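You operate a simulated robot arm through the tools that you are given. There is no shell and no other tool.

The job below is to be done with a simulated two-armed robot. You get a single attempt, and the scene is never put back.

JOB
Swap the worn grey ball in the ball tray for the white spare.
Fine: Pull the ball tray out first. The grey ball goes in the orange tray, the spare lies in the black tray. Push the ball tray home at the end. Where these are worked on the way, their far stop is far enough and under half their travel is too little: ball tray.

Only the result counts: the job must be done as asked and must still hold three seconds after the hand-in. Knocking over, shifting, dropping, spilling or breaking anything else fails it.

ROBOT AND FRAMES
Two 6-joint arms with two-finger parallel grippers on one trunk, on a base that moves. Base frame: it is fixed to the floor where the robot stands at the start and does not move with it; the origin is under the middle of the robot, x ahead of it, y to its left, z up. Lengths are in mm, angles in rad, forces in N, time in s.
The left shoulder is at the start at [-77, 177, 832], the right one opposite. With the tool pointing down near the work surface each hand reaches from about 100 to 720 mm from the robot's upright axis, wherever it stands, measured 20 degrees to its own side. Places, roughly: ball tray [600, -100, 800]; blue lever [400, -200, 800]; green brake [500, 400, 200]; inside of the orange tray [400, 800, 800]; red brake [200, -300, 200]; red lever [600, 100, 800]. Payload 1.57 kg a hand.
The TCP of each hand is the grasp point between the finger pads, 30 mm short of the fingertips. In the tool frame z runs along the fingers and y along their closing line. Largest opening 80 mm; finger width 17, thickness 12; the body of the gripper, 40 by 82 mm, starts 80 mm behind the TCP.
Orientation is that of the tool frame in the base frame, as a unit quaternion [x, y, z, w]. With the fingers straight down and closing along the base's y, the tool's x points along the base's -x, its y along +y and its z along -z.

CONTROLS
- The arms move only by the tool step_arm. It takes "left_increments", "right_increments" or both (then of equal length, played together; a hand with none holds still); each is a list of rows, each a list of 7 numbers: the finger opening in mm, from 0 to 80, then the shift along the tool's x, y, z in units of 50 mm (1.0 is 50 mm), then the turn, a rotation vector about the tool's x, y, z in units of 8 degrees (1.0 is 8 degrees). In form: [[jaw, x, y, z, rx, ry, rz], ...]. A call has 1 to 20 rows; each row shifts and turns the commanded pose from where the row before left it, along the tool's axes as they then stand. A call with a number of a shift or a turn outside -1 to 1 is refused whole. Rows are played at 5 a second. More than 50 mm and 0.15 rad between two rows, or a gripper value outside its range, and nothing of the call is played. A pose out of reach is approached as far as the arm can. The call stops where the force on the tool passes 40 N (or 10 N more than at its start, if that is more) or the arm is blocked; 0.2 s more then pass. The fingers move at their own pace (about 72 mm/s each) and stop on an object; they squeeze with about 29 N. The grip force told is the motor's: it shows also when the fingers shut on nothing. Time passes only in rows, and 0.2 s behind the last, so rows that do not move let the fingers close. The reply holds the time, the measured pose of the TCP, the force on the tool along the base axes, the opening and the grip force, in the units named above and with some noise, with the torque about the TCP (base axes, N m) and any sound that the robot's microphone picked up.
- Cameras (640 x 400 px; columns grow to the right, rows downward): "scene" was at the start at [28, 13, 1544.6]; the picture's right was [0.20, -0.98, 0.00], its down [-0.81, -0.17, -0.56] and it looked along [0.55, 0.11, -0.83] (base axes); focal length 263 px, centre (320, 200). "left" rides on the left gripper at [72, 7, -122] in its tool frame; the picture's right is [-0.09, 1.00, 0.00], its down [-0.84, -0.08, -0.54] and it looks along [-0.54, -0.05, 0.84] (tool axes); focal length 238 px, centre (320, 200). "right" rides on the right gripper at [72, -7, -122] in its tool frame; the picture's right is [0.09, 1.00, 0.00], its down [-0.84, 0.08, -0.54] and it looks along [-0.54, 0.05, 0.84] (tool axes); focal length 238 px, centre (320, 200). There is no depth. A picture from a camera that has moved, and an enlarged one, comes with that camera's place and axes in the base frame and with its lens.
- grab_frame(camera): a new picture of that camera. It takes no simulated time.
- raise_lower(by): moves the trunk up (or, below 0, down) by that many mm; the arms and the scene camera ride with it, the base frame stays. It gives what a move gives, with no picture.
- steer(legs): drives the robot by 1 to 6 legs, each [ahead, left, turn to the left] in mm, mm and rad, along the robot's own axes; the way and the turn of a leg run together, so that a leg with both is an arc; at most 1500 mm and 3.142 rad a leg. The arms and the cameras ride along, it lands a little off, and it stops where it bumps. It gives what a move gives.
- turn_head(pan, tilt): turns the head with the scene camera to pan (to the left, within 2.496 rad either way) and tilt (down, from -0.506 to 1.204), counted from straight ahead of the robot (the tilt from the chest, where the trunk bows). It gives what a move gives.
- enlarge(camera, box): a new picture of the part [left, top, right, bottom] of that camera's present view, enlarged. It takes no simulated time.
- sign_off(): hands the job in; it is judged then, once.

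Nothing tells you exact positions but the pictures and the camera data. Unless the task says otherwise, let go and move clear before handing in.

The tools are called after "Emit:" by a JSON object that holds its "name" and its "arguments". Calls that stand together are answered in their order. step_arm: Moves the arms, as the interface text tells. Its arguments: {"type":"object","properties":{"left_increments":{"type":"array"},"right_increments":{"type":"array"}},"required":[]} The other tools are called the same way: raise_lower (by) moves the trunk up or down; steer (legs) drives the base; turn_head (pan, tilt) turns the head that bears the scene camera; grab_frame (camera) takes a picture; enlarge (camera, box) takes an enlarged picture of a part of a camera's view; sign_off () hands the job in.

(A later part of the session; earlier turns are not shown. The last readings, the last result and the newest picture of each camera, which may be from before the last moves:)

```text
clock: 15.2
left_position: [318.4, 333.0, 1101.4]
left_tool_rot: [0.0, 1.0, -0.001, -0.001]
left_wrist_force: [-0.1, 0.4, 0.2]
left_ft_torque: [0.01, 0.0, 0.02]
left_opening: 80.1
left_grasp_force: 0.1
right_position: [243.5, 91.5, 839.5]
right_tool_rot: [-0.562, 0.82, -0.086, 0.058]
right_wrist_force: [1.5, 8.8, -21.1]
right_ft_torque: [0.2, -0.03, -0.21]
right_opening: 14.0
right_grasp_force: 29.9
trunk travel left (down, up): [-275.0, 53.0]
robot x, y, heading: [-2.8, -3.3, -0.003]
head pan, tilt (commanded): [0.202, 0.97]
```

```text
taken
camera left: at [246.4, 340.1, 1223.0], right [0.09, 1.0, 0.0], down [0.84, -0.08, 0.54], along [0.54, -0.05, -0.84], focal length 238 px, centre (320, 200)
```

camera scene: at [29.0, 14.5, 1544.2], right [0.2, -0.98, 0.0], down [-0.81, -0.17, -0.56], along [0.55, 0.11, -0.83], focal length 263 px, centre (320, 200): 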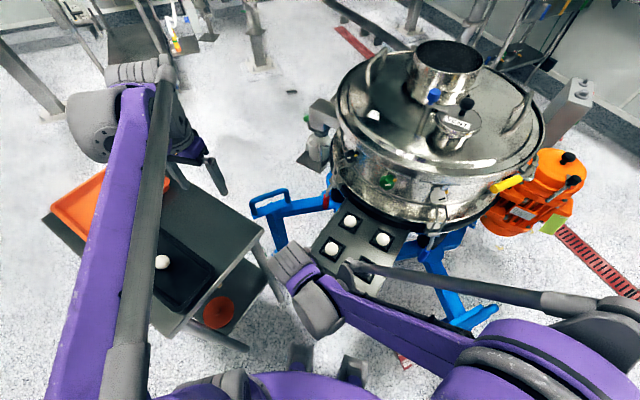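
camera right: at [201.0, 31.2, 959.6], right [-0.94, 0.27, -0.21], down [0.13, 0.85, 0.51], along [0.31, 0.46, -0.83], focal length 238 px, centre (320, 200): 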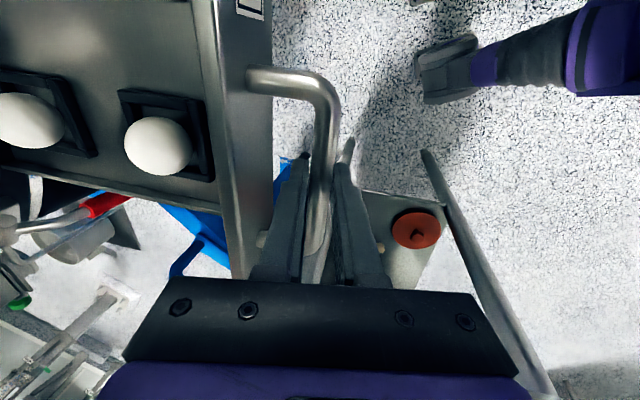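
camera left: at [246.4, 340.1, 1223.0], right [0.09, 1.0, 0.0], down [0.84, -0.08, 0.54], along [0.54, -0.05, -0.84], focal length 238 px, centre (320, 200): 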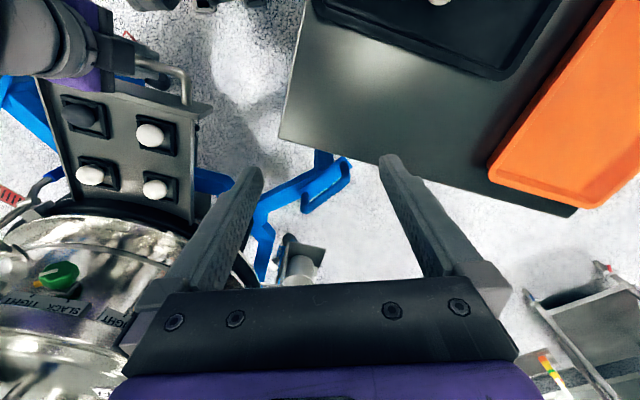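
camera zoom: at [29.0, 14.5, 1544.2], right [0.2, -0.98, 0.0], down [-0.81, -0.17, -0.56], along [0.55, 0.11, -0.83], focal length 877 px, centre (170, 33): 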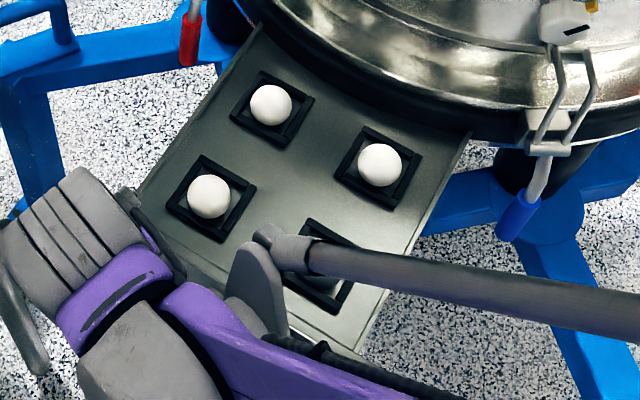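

The grey ball sits in the front-right seat (nearest the panel, on my right side). I try another 40 mm of pull to check for the far stop.

Emit:
{"name": "step_arm", "arguments": {"right_increments": [[0, 0.04, 0.393, -0.065, 0, 0, 0], [0, 0.0, 0.391, -0.083, 0, 0, 0]]}}

Emit:
{"name": "grab_frame", "arguments": {"camera": "scene"}}

```text
clock: 15.5
left_position: [320.9, 333.7, 1102.7]
left_tool_rot: [0.0, 1.0, 0.001, 0.0]
left_wrist_force: [0.4, -0.1, 0.4]
left_ft_torque: [-0.02, -0.04, 0.0]
left_opening: 80.0
left_grasp_force: 0.0
right_position: [243.1, 90.9, 840.0]
right_tool_rot: [-0.559, 0.821, -0.094, 0.064]
right_wrist_force: [13.1, -1.6, -17.6]
right_ft_torque: [0.2, -0.13, 0.01]
right_opening: 14.0
right_grasp_force: 29.9
trunk travel left (down, up): [-275.0, 53.0]
robot x, y, heading: [1.0, -1.4, 0.0]
head pan, tilt (commanded): [0.202, 0.97]
stopped in row 1 (right hand): the force on the tool passed its limit at 55 N (the readings are from after the stop); the commanded pose is now the measured one
```

```text
taken
camera scene: at [29.4, 13.4, 1544.5], right [0.2, -0.98, 0.0], down [-0.81, -0.17, -0.56], along [0.55, 0.11, -0.83], focal length 263 px, centre (320, 200)
```

scene: 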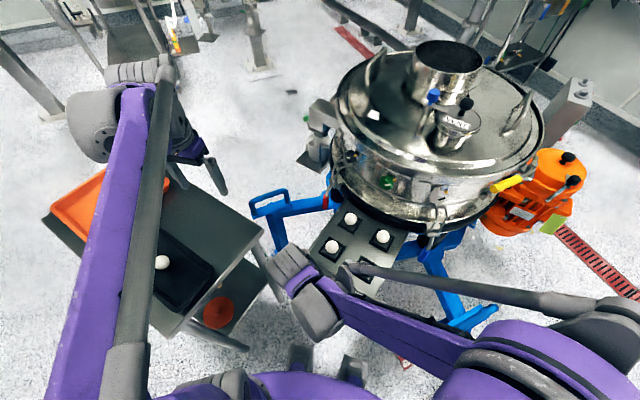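

The tray hit its far stop (about 240 mm out). I'll now open the right jaw and lift straight off the handle.

Emit:
{"name": "step_arm", "arguments": {"right_increments": [[32, 0, 0, 0, 0, 0, 0], [32, 0, 0, 0, 0, 0, 0], [32, 0, 0, 0, 0, 0, 0]]}}

Emit:
{"name": "grab_frame", "arguments": {"camera": "right"}}

```text
clock: 16.3
left_position: [319.5, 334.0, 1103.7]
left_tool_rot: [0.0, 1.0, 0.001, 0.001]
left_wrist_force: [0.2, -0.3, 0.3]
left_ft_torque: [-0.03, 0.0, -0.02]
left_opening: 79.8
left_grasp_force: 0.0
right_position: [240.1, 90.0, 840.8]
right_tool_rot: [-0.559, 0.821, -0.093, 0.064]
right_wrist_force: [0.5, -0.5, -0.3]
right_ft_torque: [0.0, -0.01, -0.01]
right_opening: 31.9
right_grasp_force: 0.1
trunk travel left (down, up): [-275.0, 53.0]
robot x, y, heading: [1.8, -0.4, -0.003]
head pan, tilt (commanded): [0.202, 0.97]
```

```text
taken
camera right: at [196.2, 31.5, 960.6], right [-0.94, 0.27, -0.22], down [0.12, 0.85, 0.51], along [0.33, 0.45, -0.83], focal length 238 px, centre (320, 200)
```

right: 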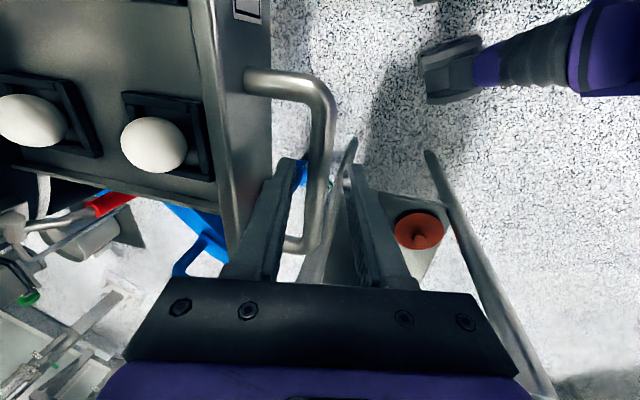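

Fingers are free of the bar. Lifting 150 mm straight up.

Emit:
{"name": "step_arm", "arguments": {"right_increments": [[32, 0, -0.135, -0.585, 0, 0, 0], [32, 0, -0.135, -0.585, 0, 0, 0], [32, 0, -0.135, -0.585, 0, 0, 0], [32, 0, -0.135, -0.585, 0, 0, 0], [32, 0, -0.135, -0.585, 0, 0, 0]]}}

Emit:
{"name": "grab_frame", "arguments": {"camera": "right"}}

```text
clock: 17.5
left_position: [319.3, 333.1, 1103.9]
left_tool_rot: [0.0, 1.0, 0.0, 0.001]
left_wrist_force: [-0.4, 0.3, 0.6]
left_ft_torque: [0.04, -0.03, 0.03]
left_opening: 80.1
left_grasp_force: 0.1
right_position: [239.8, 89.8, 992.3]
right_tool_rot: [-0.559, 0.821, -0.093, 0.063]
right_wrist_force: [-0.3, -0.7, 0.7]
right_ft_torque: [0.01, 0.0, -0.01]
right_opening: 31.7
right_grasp_force: 0.1
trunk travel left (down, up): [-275.0, 53.0]
robot x, y, heading: [-2.9, -0.8, -0.001]
head pan, tilt (commanded): [0.202, 0.97]
```

```text
taken
camera right: at [195.5, 30.9, 1111.7], right [-0.94, 0.27, -0.22], down [0.12, 0.85, 0.51], along [0.33, 0.45, -0.83], focal length 238 px, centre (320, 200)
```

right: 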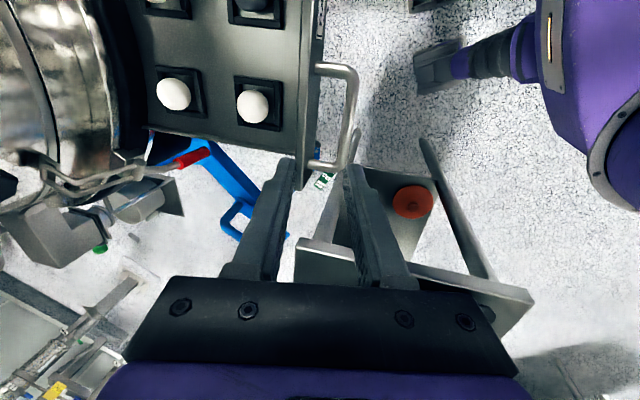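

Clear of the handle. Now I level the right hand and swing it away to my right, over the tray at safe height.

Emit:
{"name": "step_arm", "arguments": {"right_increments": [[32, 0, 0, 0, -0.815, 0, 0], [32, 0, 0, 0, -0.815, 0, 0], [32, 0.91, -0.35, -0.15, 0, 0, 0], [32, 0.91, -0.35, -0.15, 0, 0, 0], [32, 0.91, -0.35, -0.15, 0, 0, 0], [32, 0.91, -0.35, -0.15, 0, 0, 0], [32, 0.91, -0.35, -0.15, 0, 0, 0], [32, 0.91, -0.35, -0.15, 0, 0, 0], [32, 0.91, -0.35, -0.15, 0, 0, 0], [32, 0.91, -0.35, -0.15, 0, 0, 0]]}}

Emit:
{"name": "grab_frame", "arguments": {"camera": "scene"}}

Emit:
{"name": "enlarge", "arguments": {"camera": "scene", "box": [290, 190, 440, 310]}}

```text
clock: 19.7
left_position: [319.0, 332.9, 1102.9]
left_tool_rot: [0.0, 1.0, 0.001, 0.0]
left_wrist_force: [-0.7, 0.8, -0.6]
left_ft_torque: [-0.01, -0.02, -0.01]
left_opening: 79.8
left_grasp_force: 0.0
right_position: [238.8, -301.0, 1051.2]
right_tool_rot: [-0.564, 0.826, 0.001, -0.002]
right_wrist_force: [-0.4, 0.4, 0.0]
right_ft_torque: [-0.05, -0.01, -0.03]
right_opening: 31.9
right_grasp_force: 0.0
trunk travel left (down, up): [-275.0, 53.0]
robot x, y, heading: [-1.0, -2.8, -0.003]
head pan, tilt (commanded): [0.202, 0.97]
```

```text
taken
camera scene: at [29.0, 12.2, 1544.6], right [0.2, -0.98, 0.0], down [-0.81, -0.17, -0.56], along [0.55, 0.11, -0.83], focal length 263 px, centre (320, 200)
```

scene: 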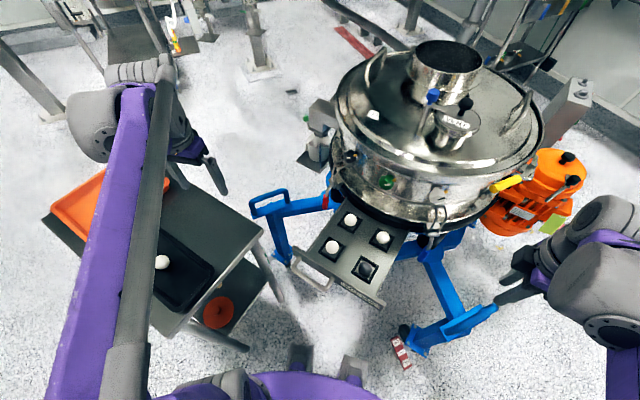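

```text
3.33 times, centred on (365, 250) of scene
camera zoom: at [29.0, 12.2, 1544.6], right [0.2, -0.98, 0.0], down [-0.81, -0.17, -0.56], along [0.55, 0.11, -0.83], focal length 877 px, centre (170, 33)
```

zoom: 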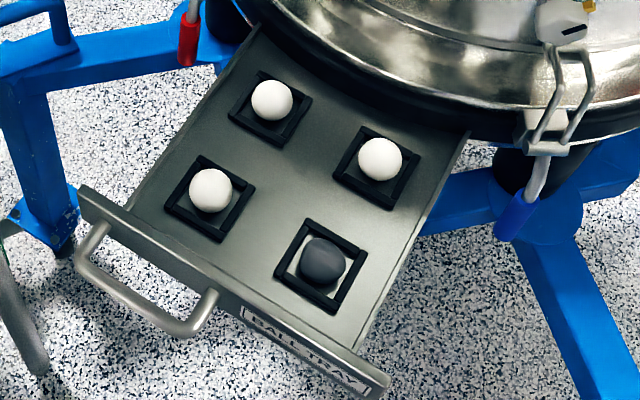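

The dark grey worn ball is in the front-right seat at about [305,-60,~835], inside a low black fence. Next I bring the left hand above it with the closing line along the tray's width.

Emit:
{"name": "step_arm", "arguments": {"left_increments": [[60, 0.04, -0.873, 0.18, 0, 0, 0], [60, 0.04, -0.873, 0.18, 0, 0, 0], [60, 0.04, -0.873, 0.18, 0, 0, 0], [60, 0.04, -0.873, 0.18, 0, 0, 0], [60, 0.04, -0.873, 0.18, 0, 0, 0], [60, 0.04, -0.873, 0.18, 0, 0, 0], [60, 0.04, -0.873, 0.18, 0, 0, 0], [60, 0.04, -0.873, 0.18, 0, 0, 0], [60, 0.04, -0.873, 0.18, 0, 0, 0], [60, 0, 0, 0, 0, 0, 0.875], [60, 0, 0, 0, 0, 0, 0.875], [60, 0, 0, 0, 0, 0, 0.875]]}}

Emit:
{"name": "grab_frame", "arguments": {"camera": "left"}}

Emit:
{"name": "grab_frame", "arguments": {"camera": "scene"}}

```text
clock: 22.3
left_position: [299.1, -60.5, 1021.3]
left_tool_rot: [0.183, 0.983, 0.0, 0.0]
left_wrist_force: [-0.1, 0.2, -0.5]
left_ft_torque: [0.0, -0.03, 0.0]
left_opening: 59.9
left_grasp_force: 0.0
right_position: [239.0, -299.9, 1050.9]
right_tool_rot: [-0.564, 0.826, 0.0, -0.001]
right_wrist_force: [-0.9, 0.2, 0.7]
right_ft_torque: [0.0, -0.03, 0.02]
right_opening: 31.9
right_grasp_force: 0.1
trunk travel left (down, up): [-275.0, 53.0]
robot x, y, heading: [0.1, 1.4, 0.0]
head pan, tilt (commanded): [0.202, 0.97]
```

```text
taken
camera left: at [233.7, -28.9, 1141.7], right [0.44, 0.9, 0.0], down [0.75, -0.37, 0.54], along [0.49, -0.24, -0.84], focal length 238 px, centre (320, 200)
```

left: 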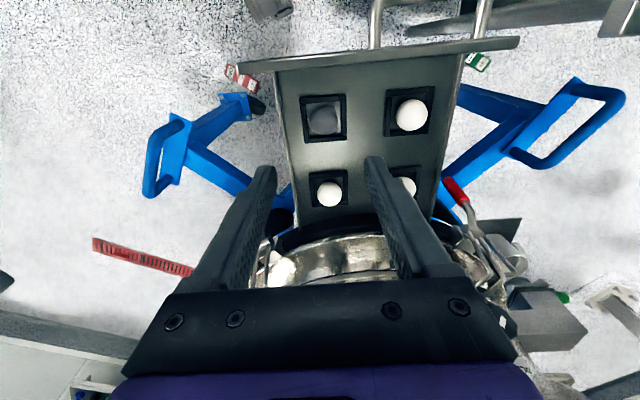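

```text
taken
camera scene: at [28.2, 13.0, 1544.6], right [0.2, -0.98, 0.0], down [-0.81, -0.17, -0.56], along [0.55, 0.11, -0.83], focal length 263 px, centre (320, 200)
```

scene: 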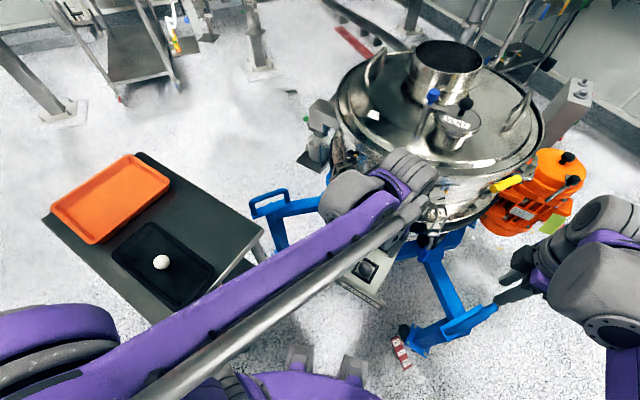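

The table is now unobstructed in the head view: orange tray at the far left, black tray with the white ball nearer. I zoom in on the grey ball's seat and the trays.

Emit:
{"name": "enlarge", "arguments": {"camera": "left", "box": [260, 70, 460, 230]}}

Emit:
{"name": "enlarge", "arguments": {"camera": "scene", "box": [30, 140, 270, 330]}}

```text
2.50 times, centred on (360, 150) of left
camera zoom: at [233.7, -28.9, 1141.7], right [0.44, 0.9, 0.0], down [0.75, -0.37, 0.54], along [0.49, -0.24, -0.84], focal length 596 px, centre (220, 325)
```

zoom: 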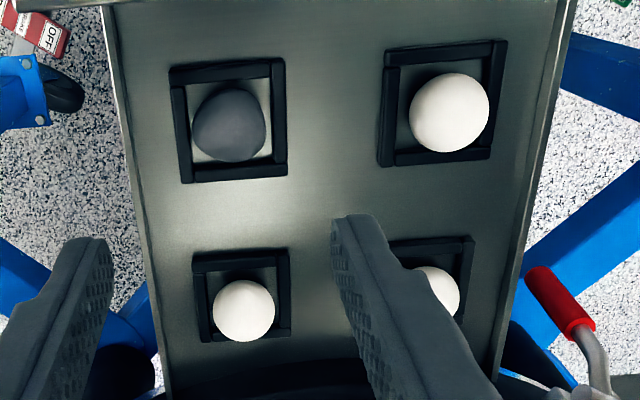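

```text
2.11 times, centred on (150, 235) of scene
camera zoom: at [28.2, 13.0, 1544.6], right [0.2, -0.98, 0.0], down [-0.81, -0.17, -0.56], along [0.55, 0.11, -0.83], focal length 554 px, centre (678, 126)
```

zoom: 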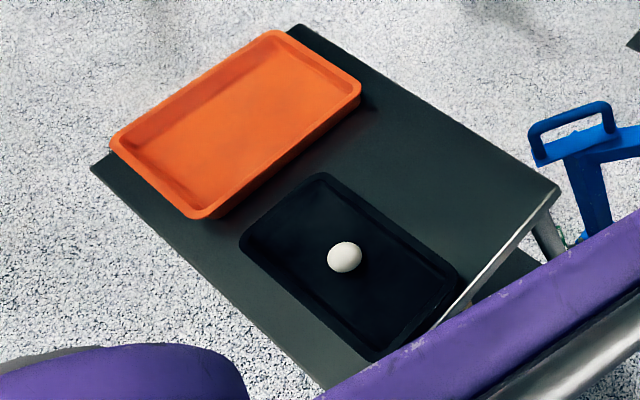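

Triangulation puts the grey ball's centre at about [307,-60,829] with a diameter of about 38 mm, inside a fence about 61 mm wide. I'll come down to hover and check fence height.

Emit:
{"name": "step_arm", "arguments": {"left_increments": [[66, -0.046, 0.021, 0.8, 0, 0, 0], [66, -0.046, 0.021, 0.8, 0, 0, 0], [66, -0.046, 0.021, 0.8, 0, 0, 0]]}}

Emit:
{"name": "grab_frame", "arguments": {"camera": "left"}}

Emit:
{"name": "enlarge", "arguments": {"camera": "left", "box": [240, 100, 400, 240]}}

```text
clock: 23.1
left_position: [306.1, -60.0, 900.8]
left_tool_rot: [0.183, 0.983, 0.001, 0.0]
left_wrist_force: [0.5, 0.6, 0.5]
left_ft_torque: [0.0, -0.01, 0.03]
left_opening: 66.1
left_grasp_force: 0.0
right_position: [238.1, -300.0, 1050.7]
right_tool_rot: [-0.563, 0.826, 0.002, -0.001]
right_wrist_force: [0.0, 0.1, -0.7]
right_ft_torque: [-0.02, -0.01, 0.01]
right_opening: 32.2
right_grasp_force: 0.1
trunk travel left (down, up): [-275.0, 53.0]
robot x, y, heading: [-0.9, -0.2, -0.002]
head pan, tilt (commanded): [0.202, 0.97]
```

```text
taken
camera left: at [241.5, -28.8, 1021.9], right [0.44, 0.9, 0.0], down [0.75, -0.37, 0.54], along [0.49, -0.24, -0.84], focal length 238 px, centre (320, 200)
```

left: 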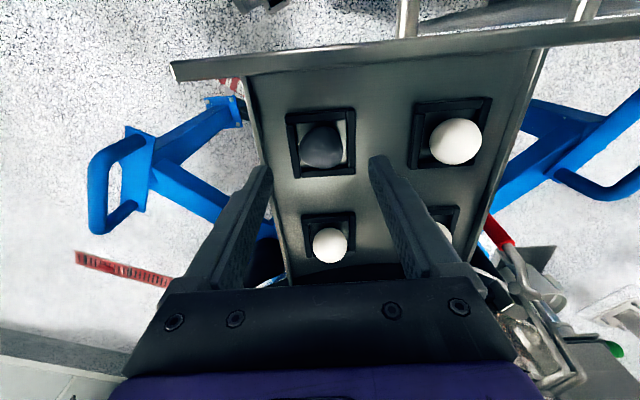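

```text
2.86 times, centred on (320, 170) of left
camera zoom: at [241.5, -28.8, 1021.9], right [0.44, 0.9, 0.0], down [0.75, -0.37, 0.54], along [0.49, -0.24, -0.84], focal length 681 px, centre (320, 286)
```

zoom: 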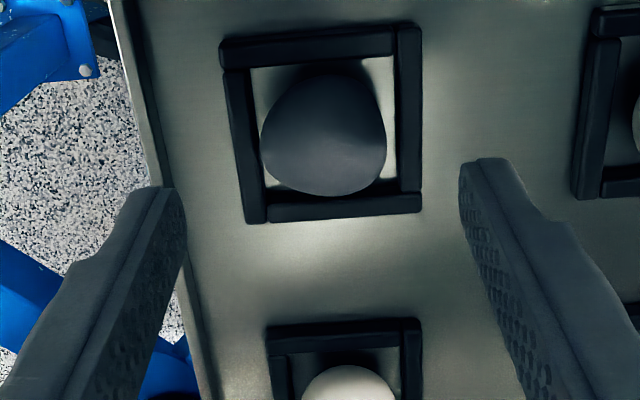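

The fence is low (about 5 mm), so gripping at the equator with fingertips just above the fence is fine. Descending to TCP z≈852.

Emit:
{"name": "step_arm", "arguments": {"left_increments": [[66, 0, 0, 0.49, 0, 0, 0], [66, 0, 0, 0.49, 0, 0, 0], [66, 0, 0, 0, 0, 0, 0]]}}

Emit:
{"name": "grab_frame", "arguments": {"camera": "left"}}

Emit:
{"name": "enlarge", "arguments": {"camera": "left", "box": [240, 120, 400, 240]}}

```text
clock: 23.9
left_position: [307.1, -61.5, 853.7]
left_tool_rot: [0.182, 0.983, 0.001, 0.0]
left_wrist_force: [-0.4, -0.3, 0.4]
left_ft_torque: [-0.02, -0.01, -0.01]
left_opening: 65.8
left_grasp_force: 0.1
right_position: [238.2, -299.1, 1050.6]
right_tool_rot: [-0.564, 0.826, 0.001, 0.0]
right_wrist_force: [-1.1, -0.9, 0.0]
right_ft_torque: [0.02, 0.02, 0.03]
right_opening: 32.1
right_grasp_force: 0.2
trunk travel left (down, up): [-275.0, 53.0]
robot x, y, heading: [1.9, 1.8, 0.001]
head pan, tilt (commanded): [0.202, 0.97]
```

```text
taken
camera left: at [242.5, -29.8, 974.0], right [0.44, 0.9, 0.0], down [0.75, -0.37, 0.54], along [0.49, -0.24, -0.84], focal length 238 px, centre (320, 200)
```

left: 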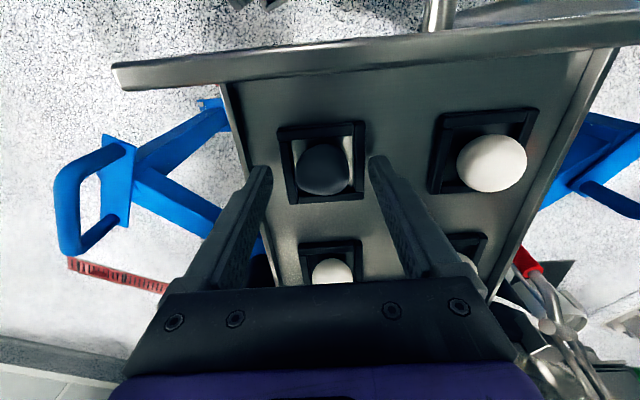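

```text
3.33 times, centred on (320, 180) of left
camera zoom: at [242.5, -29.8, 974.0], right [0.44, 0.9, 0.0], down [0.75, -0.37, 0.54], along [0.49, -0.24, -0.84], focal length 794 px, centre (320, 267)
```

zoom: 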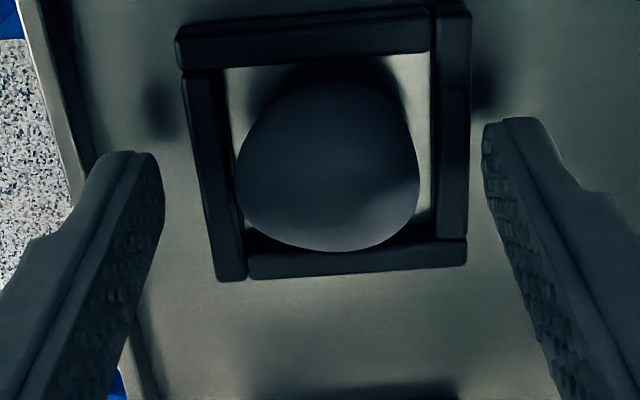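

I need the ball's exact height before closing, so I check it from the right wrist camera, which looks across from the side.

Emit:
{"name": "grab_frame", "arguments": {"camera": "right"}}

Emit:
{"name": "enlarge", "arguments": {"camera": "right", "box": [260, 180, 400, 280]}}

```text
taken
camera right: at [219.8, -368.5, 1173.0], right [-0.96, 0.28, 0.0], down [0.23, 0.81, 0.54], along [0.15, 0.52, -0.84], focal length 238 px, centre (320, 200)
```

right: 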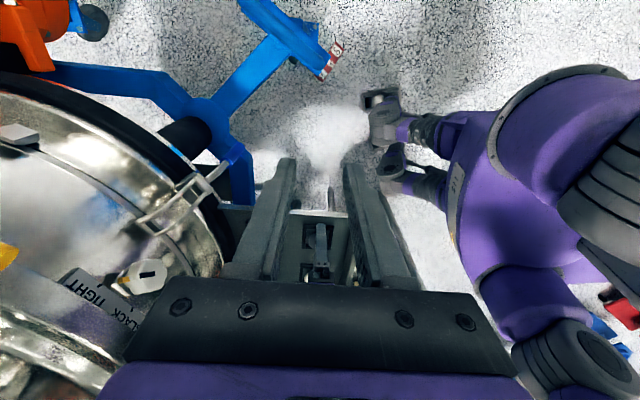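

```text
4.00 times, centred on (330, 230) of right
camera zoom: at [219.8, -368.5, 1173.0], right [-0.96, 0.28, 0.0], down [0.23, 0.81, 0.54], along [0.15, 0.52, -0.84], focal length 953 px, centre (280, 80)
```

zoom: 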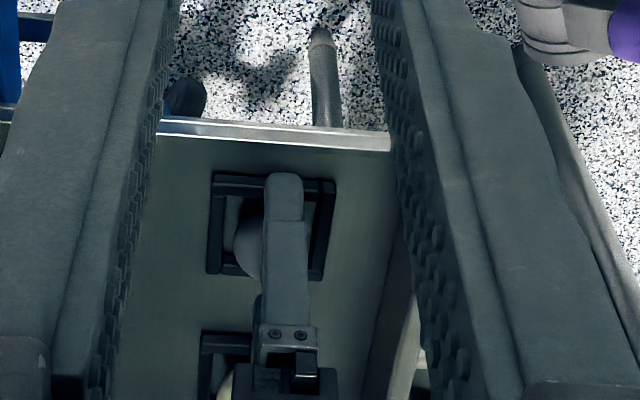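

The near finger partly hides the ball; the visible edge suggests the ball lies slightly farther and lower than my first estimate. Zooming in tighter to measure.

Emit:
{"name": "enlarge", "arguments": {"camera": "right", "box": [305, 215, 350, 260]}}

Emit:
{"name": "enlarge", "arguments": {"camera": "left", "box": [270, 110, 370, 210]}}

```text
8.89 times, centred on (328, 238) of right
camera zoom: at [219.8, -368.5, 1173.0], right [-0.96, 0.28, 0.0], down [0.23, 0.81, 0.54], along [0.15, 0.52, -0.84], focal length 2119 px, centre (253, -133)
```

zoom: 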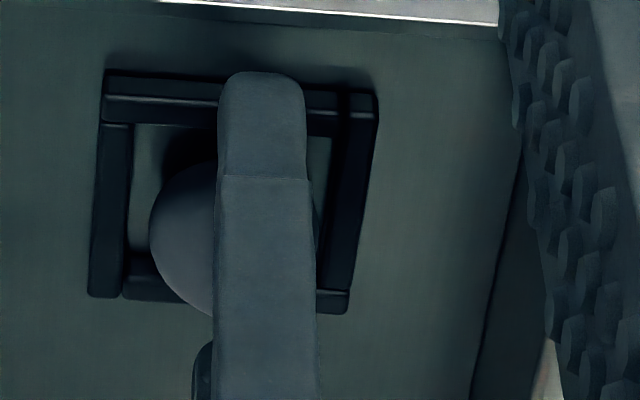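

```text
4.00 times, centred on (320, 160) of left
camera zoom: at [242.5, -29.8, 974.0], right [0.44, 0.9, 0.0], down [0.75, -0.37, 0.54], along [0.49, -0.24, -0.84], focal length 953 px, centre (320, 360)
```

zoom: 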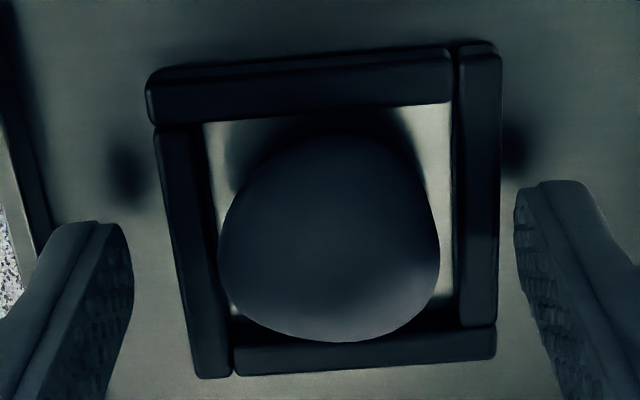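

Cross-checking views, the ball's centre is about 3–4 mm forward of my TCP plane at z≈824, with the fence about 8 mm high. I shift 3 mm forward and 5 mm down, then close slowly.

Emit:
{"name": "step_arm", "arguments": {"left_increments": [[66, -0.06, 0.03, 0.1, 0, 0, 0], [66, 0, 0, 0, 0, 0, 0]]}}

Emit:
{"name": "enlarge", "arguments": {"camera": "right", "box": [305, 215, 350, 260]}}

```text
clock: 24.5
left_position: [311.1, -60.4, 847.8]
left_tool_rot: [0.182, 0.983, 0.001, 0.0]
left_wrist_force: [-0.9, 0.0, -1.0]
left_ft_torque: [0.01, -0.03, -0.01]
left_opening: 65.8
left_grasp_force: 0.0
right_position: [238.5, -298.7, 1050.8]
right_tool_rot: [-0.563, 0.826, 0.001, -0.001]
right_wrist_force: [0.4, 0.2, 0.2]
right_ft_torque: [-0.03, 0.0, -0.03]
right_opening: 31.9
right_grasp_force: 0.1
trunk travel left (down, up): [-275.0, 53.0]
robot x, y, heading: [-1.5, -1.6, 0.001]
head pan, tilt (commanded): [0.202, 0.97]
```

```text
8.89 times, centred on (328, 238) of right
camera zoom: at [219.9, -368.6, 1173.0], right [-0.96, 0.28, 0.0], down [0.23, 0.81, 0.54], along [0.15, 0.52, -0.84], focal length 2119 px, centre (253, -133)
```

zoom: 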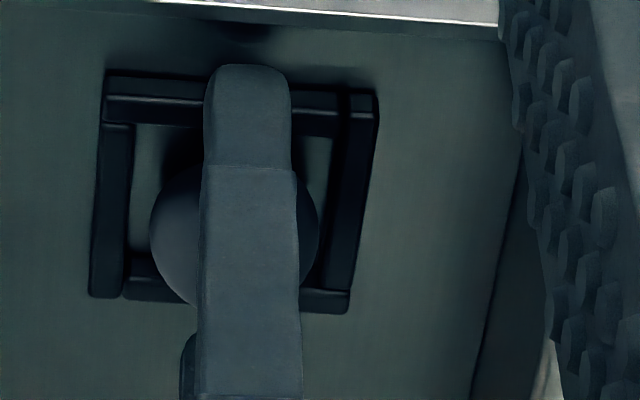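

The ball is now centred behind the finger. Closing.

Emit:
{"name": "step_arm", "arguments": {"left_increments": [[20, 0, 0, 0, 0, 0, 0], [20, 0, 0, 0, 0, 0, 0], [20, 0, 0, 0, 0, 0, 0]]}}

Emit:
{"name": "enlarge", "arguments": {"camera": "left", "box": [240, 100, 400, 240]}}

Emit:
{"name": "enlarge", "arguments": {"camera": "right", "box": [305, 215, 350, 260]}}

```text
clock: 25.3
left_position: [311.2, -60.5, 847.3]
left_tool_rot: [0.183, 0.983, 0.001, 0.001]
left_wrist_force: [1.2, -0.5, 0.6]
left_ft_torque: [0.02, 0.0, 0.01]
left_opening: 34.8
left_grasp_force: 28.7
right_position: [238.4, -300.3, 1050.9]
right_tool_rot: [-0.564, 0.826, 0.0, -0.001]
right_wrist_force: [0.0, 0.2, 0.1]
right_ft_torque: [-0.01, 0.05, 0.03]
right_opening: 31.9
right_grasp_force: 0.0
trunk travel left (down, up): [-275.0, 53.0]
robot x, y, heading: [-1.3, 5.0, 0.002]
head pan, tilt (commanded): [0.202, 0.97]
```

```text
2.86 times, centred on (320, 170) of left
camera zoom: at [246.2, -29.0, 969.0], right [0.44, 0.9, 0.0], down [0.75, -0.37, 0.54], along [0.49, -0.24, -0.84], focal length 681 px, centre (320, 286)
```

zoom: 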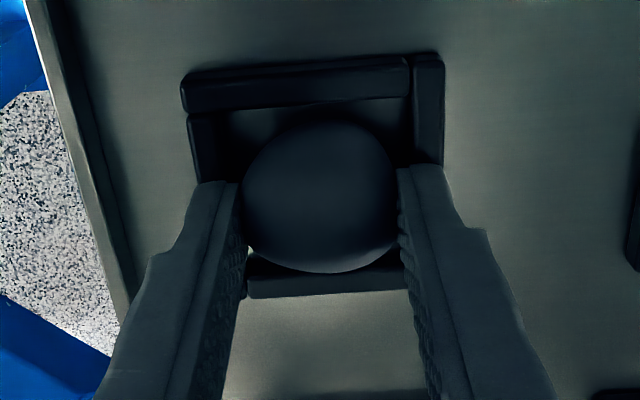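

```text
8.89 times, centred on (328, 238) of right
camera zoom: at [220.0, -368.7, 1172.9], right [-0.96, 0.28, 0.0], down [0.23, 0.81, 0.54], along [0.15, 0.52, -0.84], focal length 2119 px, centre (253, -133)
```

zoom: 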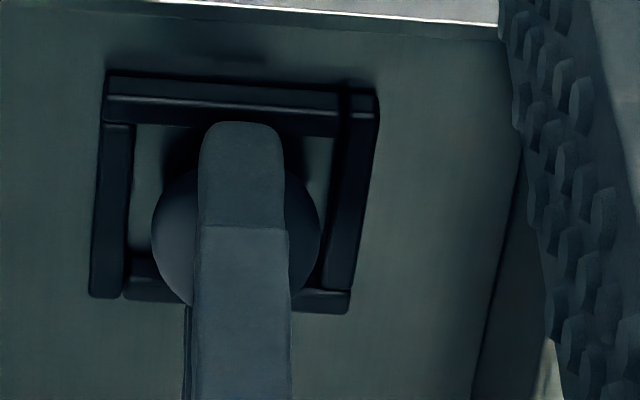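

The fingers stopped on the ball at 34.8 mm with 29 N grip. Lifting a little to test the hold.

Emit:
{"name": "step_arm", "arguments": {"left_increments": [[20, 0, 0, -0.2, 0, 0, 0], [20, 0, 0, -0.3, 0, 0, 0], [20, 0, 0, -0.5, 0, 0, 0]]}}

Emit:
{"name": "grab_frame", "arguments": {"camera": "left"}}

Emit:
{"name": "enlarge", "arguments": {"camera": "right", "box": [280, 180, 380, 280]}}

```text
clock: 26.1
left_position: [311.4, -58.6, 898.3]
left_tool_rot: [0.182, 0.983, 0.001, 0.0]
left_wrist_force: [-0.5, 0.1, -0.1]
left_ft_torque: [-0.02, -0.01, 0.04]
left_opening: 34.4
left_grasp_force: 28.7
right_position: [237.9, -299.6, 1050.9]
right_tool_rot: [-0.564, 0.826, 0.0, 0.001]
right_wrist_force: [0.6, 0.4, -0.8]
right_ft_torque: [-0.02, 0.05, -0.02]
right_opening: 31.9
right_grasp_force: 0.0
trunk travel left (down, up): [-275.0, 53.0]
robot x, y, heading: [0.3, -0.8, 0.004]
head pan, tilt (commanded): [0.202, 0.97]
```

```text
taken
camera left: at [246.4, -27.4, 1018.5], right [0.44, 0.9, 0.0], down [0.75, -0.37, 0.54], along [0.49, -0.24, -0.84], focal length 238 px, centre (320, 200)
```

left: 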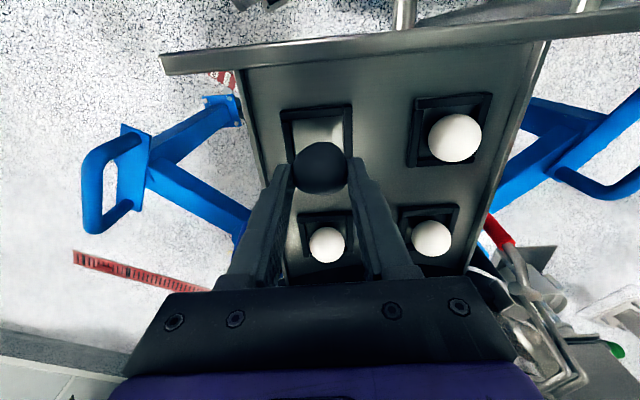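

```text
4.00 times, centred on (330, 230) of right
camera zoom: at [219.6, -368.5, 1173.0], right [-0.96, 0.28, 0.0], down [0.23, 0.81, 0.54], along [0.15, 0.52, -0.84], focal length 953 px, centre (280, 80)
```

zoom: 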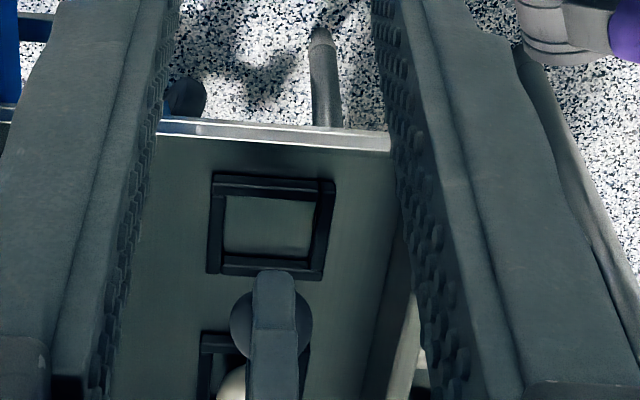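

The grey ball is held securely and its seat is empty. I lift higher and carry it left over the table toward the orange tray, stopping short to look.

Emit:
{"name": "step_arm", "arguments": {"left_increments": [[20, 0, 0, -0.8, 0, 0, 0], [20, 0, 0, -0.8, 0, 0, 0], [20, 0, 0, -0.8, 0, 0, 0], [20, 0.34, 0.881, 0, 0, 0, 0], [20, 0.34, 0.881, 0, 0, 0, 0], [20, 0.34, 0.881, 0, 0, 0, 0], [20, 0.34, 0.881, 0, 0, 0, 0], [20, 0.34, 0.881, 0, 0, 0, 0], [20, 0.34, 0.881, 0, 0, 0, 0], [20, 0.34, 0.881, 0, 0, 0, 0], [20, 0.34, 0.881, 0, 0, 0, 0], [20, 0.34, 0.881, 0, 0, 0, 0], [20, 0.34, 0.881, 0, 0, 0, 0], [20, 0.34, 0.881, 0, 0, 0, 0], [20, 0.34, 0.881, 0, 0, 0, 0], [20, 0.34, 0.881, 0, 0, 0, 0]]}}

Emit:
{"name": "grab_frame", "arguments": {"camera": "left"}}

Emit:
{"name": "grab_frame", "arguments": {"camera": "scene"}}

```text
clock: 29.5
left_position: [312.8, 557.1, 1016.9]
left_tool_rot: [0.183, 0.983, 0.0, 0.001]
left_wrist_force: [0.4, 0.0, -0.6]
left_ft_torque: [0.01, 0.01, 0.0]
left_opening: 34.7
left_grasp_force: 29.0
right_position: [238.6, -297.8, 1052.0]
right_tool_rot: [-0.564, 0.826, 0.0, -0.002]
right_wrist_force: [-1.0, -0.6, -0.1]
right_ft_torque: [0.01, 0.0, -0.01]
right_opening: 32.0
right_grasp_force: 0.0
trunk travel left (down, up): [-275.0, 53.0]
robot x, y, heading: [-0.4, -0.2, -0.003]
head pan, tilt (commanded): [0.202, 0.97]
```

```text
taken
camera left: at [247.6, 587.8, 1137.5], right [0.44, 0.9, 0.0], down [0.75, -0.37, 0.54], along [0.49, -0.24, -0.84], focal length 238 px, centre (320, 200)
```

left: 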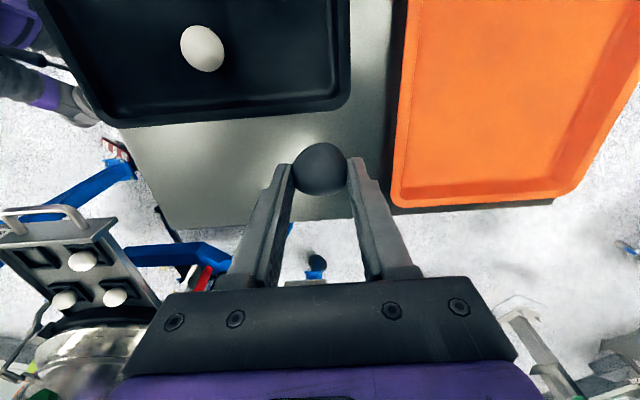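

```text
taken
camera scene: at [28.7, 14.7, 1544.6], right [0.2, -0.98, 0.0], down [-0.81, -0.17, -0.56], along [0.55, 0.11, -0.83], focal length 263 px, centre (320, 200)
```

scene: 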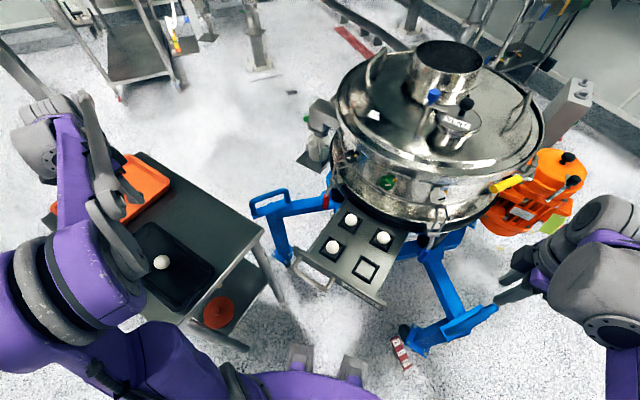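

Triangulating the orange rim gives a height of about 880 mm (the table is higher than I assumed), centred near [366,740]; the white ball is near [199,483,871]. Moving the grey ball over the middle of the orange tray.

Emit:
{"name": "step_arm", "arguments": {"left_increments": [[20, 0.135, 0.795, 0, 0, 0, 0], [20, 0.135, 0.795, 0, 0, 0, 0], [20, 0.135, 0.795, 0, 0, 0, 0], [20, 0.135, 0.795, 0, 0, 0, 0]]}}

Emit:
{"name": "grab_frame", "arguments": {"camera": "left"}}

Emit:
{"name": "grab_frame", "arguments": {"camera": "scene"}}

```text
clock: 30.5
left_position: [342.8, 714.4, 1018.7]
left_tool_rot: [0.182, 0.983, 0.0, 0.0]
left_wrist_force: [0.6, 0.3, -0.9]
left_ft_torque: [-0.02, 0.0, 0.02]
left_opening: 34.4
left_grasp_force: 28.8
right_position: [237.7, -297.8, 1051.6]
right_tool_rot: [-0.563, 0.826, 0.0, -0.001]
right_wrist_force: [0.3, 0.1, -0.3]
right_ft_torque: [-0.05, 0.0, 0.03]
right_opening: 31.9
right_grasp_force: 0.1
trunk travel left (down, up): [-275.0, 53.0]
robot x, y, heading: [-0.1, -0.4, 0.0]
head pan, tilt (commanded): [0.202, 0.97]
```

```text
taken
camera left: at [276.7, 746.8, 1138.9], right [0.44, 0.9, 0.0], down [0.75, -0.37, 0.54], along [0.49, -0.24, -0.84], focal length 238 px, centre (320, 200)
```

left: 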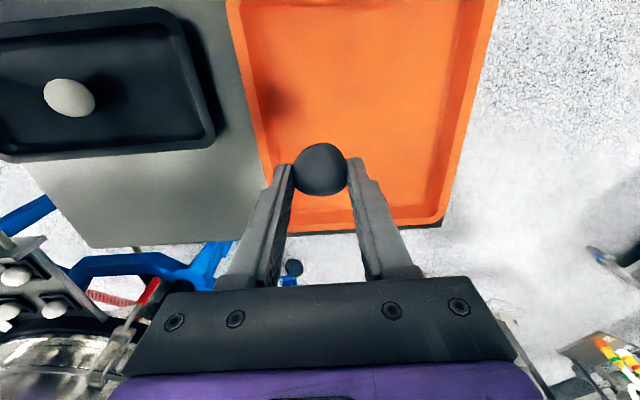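

```text
taken
camera scene: at [28.7, 14.8, 1544.6], right [0.2, -0.98, 0.0], down [-0.81, -0.17, -0.56], along [0.55, 0.11, -0.83], focal length 263 px, centre (320, 200)
```

scene: 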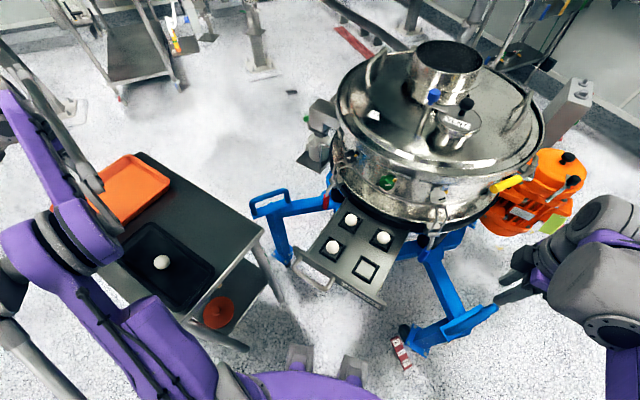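

The drop point projects well inside the orange tray. I shift 30 mm to centre it and descend in stages.

Emit:
{"name": "step_arm", "arguments": {"left_increments": [[20, 0, 0.6, 0, 0, 0, 0], [20, 0, 0, 0.8, 0, 0, 0], [20, 0, 0, 0.8, 0, 0, 0]]}}

Emit:
{"name": "grab_frame", "arguments": {"camera": "left"}}

```text
clock: 31.3
left_position: [352.3, 743.3, 939.2]
left_tool_rot: [0.183, 0.983, 0.0, 0.0]
left_wrist_force: [-0.2, 0.5, -0.7]
left_ft_torque: [-0.03, 0.0, 0.03]
left_opening: 34.4
left_grasp_force: 29.0
right_position: [238.5, -298.7, 1051.7]
right_tool_rot: [-0.563, 0.826, 0.001, -0.002]
right_wrist_force: [-1.2, 0.2, -0.1]
right_ft_torque: [-0.02, 0.0, 0.0]
right_opening: 32.0
right_grasp_force: 0.1
trunk travel left (down, up): [-275.0, 53.0]
robot x, y, heading: [3.6, -2.2, -0.0]
head pan, tilt (commanded): [0.202, 0.97]
```

```text
taken
camera left: at [287.5, 774.3, 1059.3], right [0.44, 0.9, 0.0], down [0.75, -0.37, 0.54], along [0.49, -0.24, -0.84], focal length 238 px, centre (320, 200)
```

left: 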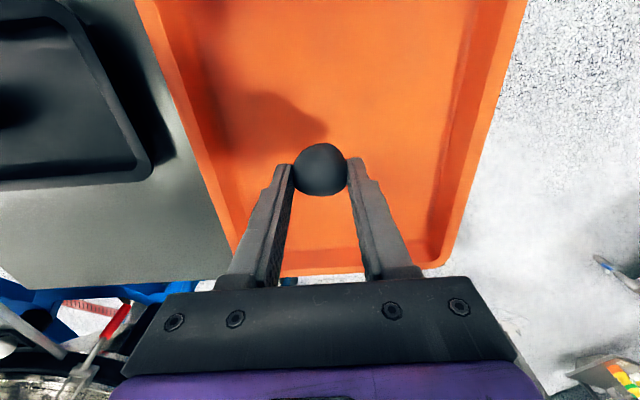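

Still above the tray floor. Descending gently in small steps while watching the force.

Emit:
{"name": "step_arm", "arguments": {"left_increments": [[20, 0, 0, 0.3, 0, 0, 0], [20, 0, 0, 0.15, 0, 0, 0], [20, 0, 0, 0.1, 0, 0, 0], [20, 0, 0, 0, 0, 0, 0]]}}

Emit:
{"name": "grab_frame", "arguments": {"camera": "left"}}

```text
clock: 32.3
left_position: [353.0, 740.5, 911.3]
left_tool_rot: [0.182, 0.983, 0.001, 0.0]
left_wrist_force: [-0.1, 0.2, -0.1]
left_ft_torque: [0.04, 0.01, 0.0]
left_opening: 34.3
left_grasp_force: 29.6
right_position: [237.9, -299.3, 1051.6]
right_tool_rot: [-0.564, 0.826, 0.001, 0.0]
right_wrist_force: [0.2, 0.2, 0.3]
right_ft_torque: [0.01, -0.01, -0.01]
right_opening: 32.0
right_grasp_force: 0.1
trunk travel left (down, up): [-275.0, 53.0]
robot x, y, heading: [1.1, -0.9, -0.002]
head pan, tilt (commanded): [0.202, 0.97]
```

```text
taken
camera left: at [288.3, 772.7, 1032.1], right [0.44, 0.9, 0.0], down [0.75, -0.37, 0.54], along [0.49, -0.24, -0.84], focal length 238 px, centre (320, 200)
```

left: 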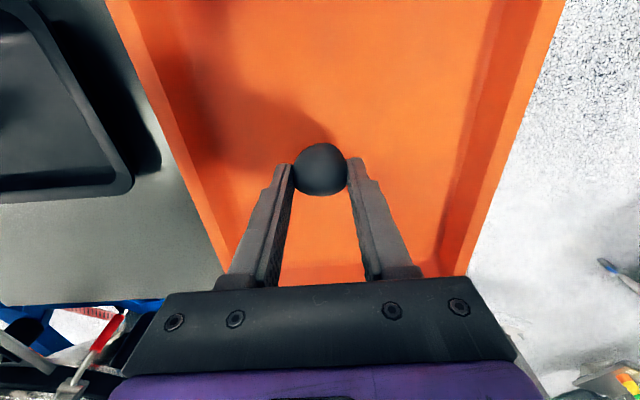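

No contact yet at 911. Continuing down slowly.

Emit:
{"name": "step_arm", "arguments": {"left_increments": [[20, 0, 0, 0.1, 0, 0, 0], [20, 0, 0, 0.1, 0, 0, 0], [20, 0, 0, 0, 0, 0, 0]]}}

```text
clock: 33.1
left_position: [353.0, 741.9, 900.7]
left_tool_rot: [0.182, 0.983, 0.0, 0.0]
left_wrist_force: [-0.4, -1.0, -0.1]
left_ft_torque: [0.02, 0.02, -0.02]
left_opening: 34.6
left_grasp_force: 29.4
right_position: [238.1, -299.0, 1050.3]
right_tool_rot: [-0.563, 0.826, 0.001, -0.001]
right_wrist_force: [0.5, -0.2, -0.2]
right_ft_torque: [-0.01, 0.0, 0.02]
right_opening: 32.1
right_grasp_force: 0.1
trunk travel left (down, up): [-275.0, 53.0]
robot x, y, heading: [-3.1, 2.3, -0.002]
head pan, tilt (commanded): [0.202, 0.97]
```

Emit:
{"name": "step_arm", "arguments": {"left_increments": [[20, 0, 0, 0.08, 0, 0, 0], [20, 0, 0, 0.08, 0, 0, 0], [20, 0, 0, 0, 0, 0, 0]]}}

Emit:
{"name": "grab_frame", "arguments": {"camera": "left"}}

Emit:
{"name": "grab_frame", "arguments": {"camera": "scene"}}

```text
clock: 33.9
left_position: [352.2, 742.3, 892.0]
left_tool_rot: [0.182, 0.983, 0.001, 0.0]
left_wrist_force: [0.4, 0.3, -0.6]
left_ft_torque: [-0.02, -0.02, -0.01]
left_opening: 34.2
left_grasp_force: 28.7
right_position: [238.4, -298.2, 1050.7]
right_tool_rot: [-0.563, 0.826, 0.001, -0.001]
right_wrist_force: [0.6, -0.8, 0.2]
right_ft_torque: [-0.05, 0.0, -0.05]
right_opening: 32.0
right_grasp_force: 0.1
trunk travel left (down, up): [-275.0, 53.0]
robot x, y, heading: [-3.1, -1.2, -0.003]
head pan, tilt (commanded): [0.202, 0.97]
```

```text
taken
camera left: at [287.2, 772.9, 1013.4], right [0.44, 0.9, 0.0], down [0.75, -0.37, 0.54], along [0.49, -0.24, -0.84], focal length 238 px, centre (320, 200)
```

left: 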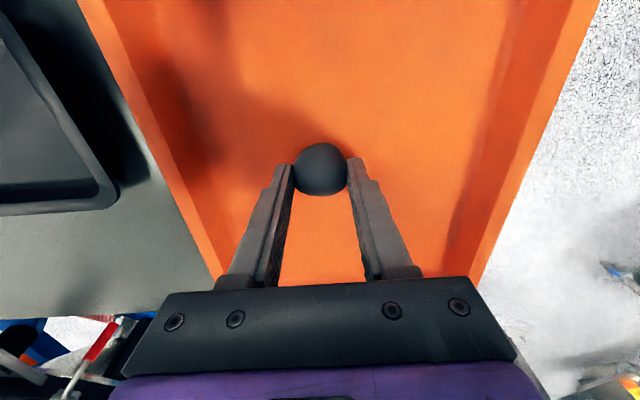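

```text
taken
camera scene: at [28.2, 12.9, 1544.6], right [0.2, -0.98, 0.0], down [-0.81, -0.17, -0.56], along [0.55, 0.11, -0.83], focal length 263 px, centre (320, 200)
```

scene: 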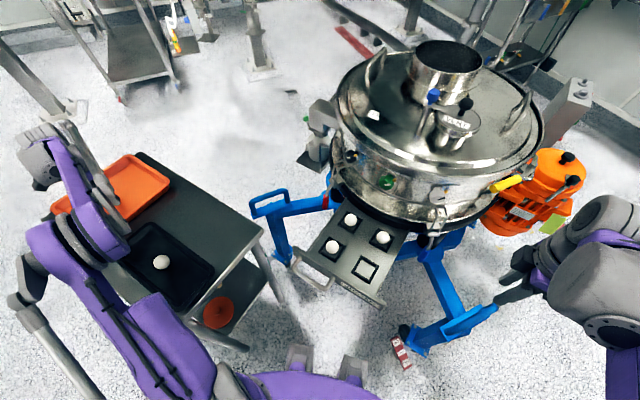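

Still free at 892; the ball's shadow is converging. A few more small steps down.

Emit:
{"name": "step_arm", "arguments": {"left_increments": [[20, 0, 0, 0.08, 0, 0, 0], [20, 0, 0, 0.08, 0, 0, 0], [20, 0, 0, 0, 0, 0, 0]]}}

```text
clock: 34.7
left_position: [353.7, 740.6, 885.8]
left_tool_rot: [0.182, 0.983, 0.003, 0.001]
left_wrist_force: [2.9, 5.0, 12.1]
left_ft_torque: [0.22, -0.04, 0.01]
left_opening: 34.4
left_grasp_force: 28.1
right_position: [238.4, -299.8, 1051.7]
right_tool_rot: [-0.564, 0.826, 0.0, -0.001]
right_wrist_force: [0.0, -0.7, -0.4]
right_ft_torque: [-0.01, 0.0, 0.02]
right_opening: 32.0
right_grasp_force: 0.1
trunk travel left (down, up): [-275.0, 53.0]
robot x, y, heading: [-3.2, 1.3, 0.001]
head pan, tilt (commanded): [0.202, 0.97]
```

The ball touches the orange tray floor (12 N up). I ease up 1 mm and open the fingers.

Emit:
{"name": "step_arm", "arguments": {"left_increments": [[20, 0, 0, -0.03, 0, 0, 0], [45, 0, 0, 0, 0, 0, 0], [60, 0, 0, 0, 0, 0, 0], [60, 0, 0, 0, 0, 0, 0]]}}

Emit:
{"name": "grab_frame", "arguments": {"camera": "left"}}

```text
clock: 35.7
left_position: [353.1, 742.1, 885.7]
left_tool_rot: [0.182, 0.983, 0.001, 0.0]
left_wrist_force: [0.3, 0.3, 0.0]
left_ft_torque: [-0.01, -0.01, -0.01]
left_opening: 60.1
left_grasp_force: 0.0
right_position: [238.5, -299.3, 1050.8]
right_tool_rot: [-0.563, 0.827, 0.001, -0.001]
right_wrist_force: [-0.4, 0.7, -0.7]
right_ft_torque: [0.0, -0.02, -0.03]
right_opening: 31.9
right_grasp_force: 0.0
trunk travel left (down, up): [-275.0, 53.0]
robot x, y, heading: [0.7, -1.0, 0.001]
head pan, tilt (commanded): [0.202, 0.97]
```

```text
taken
camera left: at [288.3, 772.3, 1007.1], right [0.44, 0.9, 0.0], down [0.75, -0.37, 0.54], along [0.49, -0.24, -0.84], focal length 238 px, centre (320, 200)
```

left: 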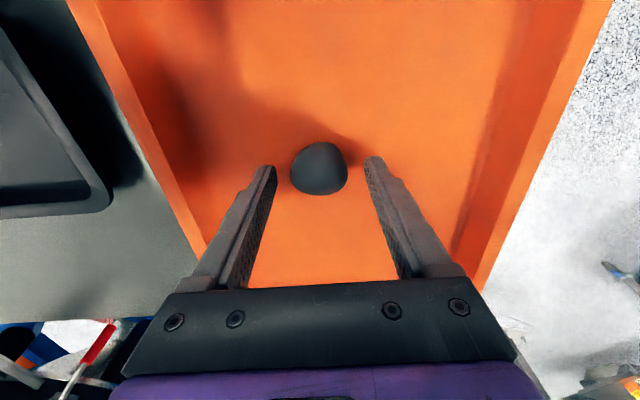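

Ball released and stationary. Lifting straight up, then checking.

Emit:
{"name": "step_arm", "arguments": {"left_increments": [[60, 0, 0, -0.3, 0, 0, 0], [60, 0, 0, -0.7, 0, 0, 0], [60, 0, 0, -0.9, 0, 0, 0], [60, 0, 0, -0.9, 0, 0, 0]]}}

Emit:
{"name": "grab_frame", "arguments": {"camera": "left"}}

```text
clock: 36.7
left_position: [352.8, 743.1, 1029.2]
left_tool_rot: [0.182, 0.983, 0.001, 0.0]
left_wrist_force: [0.7, -0.2, 0.1]
left_ft_torque: [0.0, -0.01, -0.01]
left_opening: 59.9
left_grasp_force: 0.0
right_position: [238.2, -298.8, 1051.4]
right_tool_rot: [-0.563, 0.826, 0.001, -0.001]
right_wrist_force: [-0.2, -0.6, 0.4]
right_ft_torque: [0.0, 0.0, -0.03]
right_opening: 32.4
right_grasp_force: 0.1
trunk travel left (down, up): [-275.0, 53.0]
robot x, y, heading: [-0.0, 2.1, -0.002]
head pan, tilt (commanded): [0.202, 0.97]
```

```text
taken
camera left: at [287.8, 774.8, 1149.5], right [0.44, 0.9, 0.0], down [0.75, -0.37, 0.54], along [0.49, -0.24, -0.84], focal length 238 px, centre (320, 200)
```

left: 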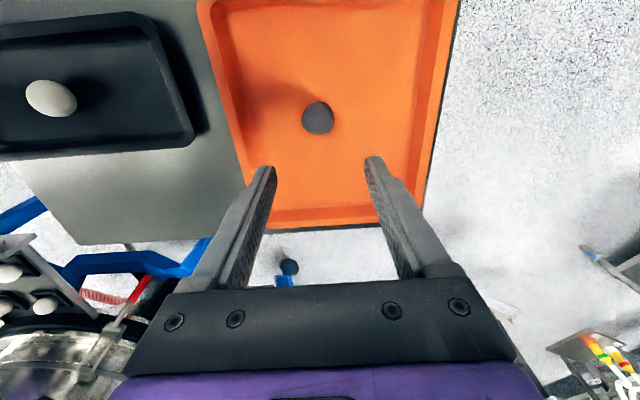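

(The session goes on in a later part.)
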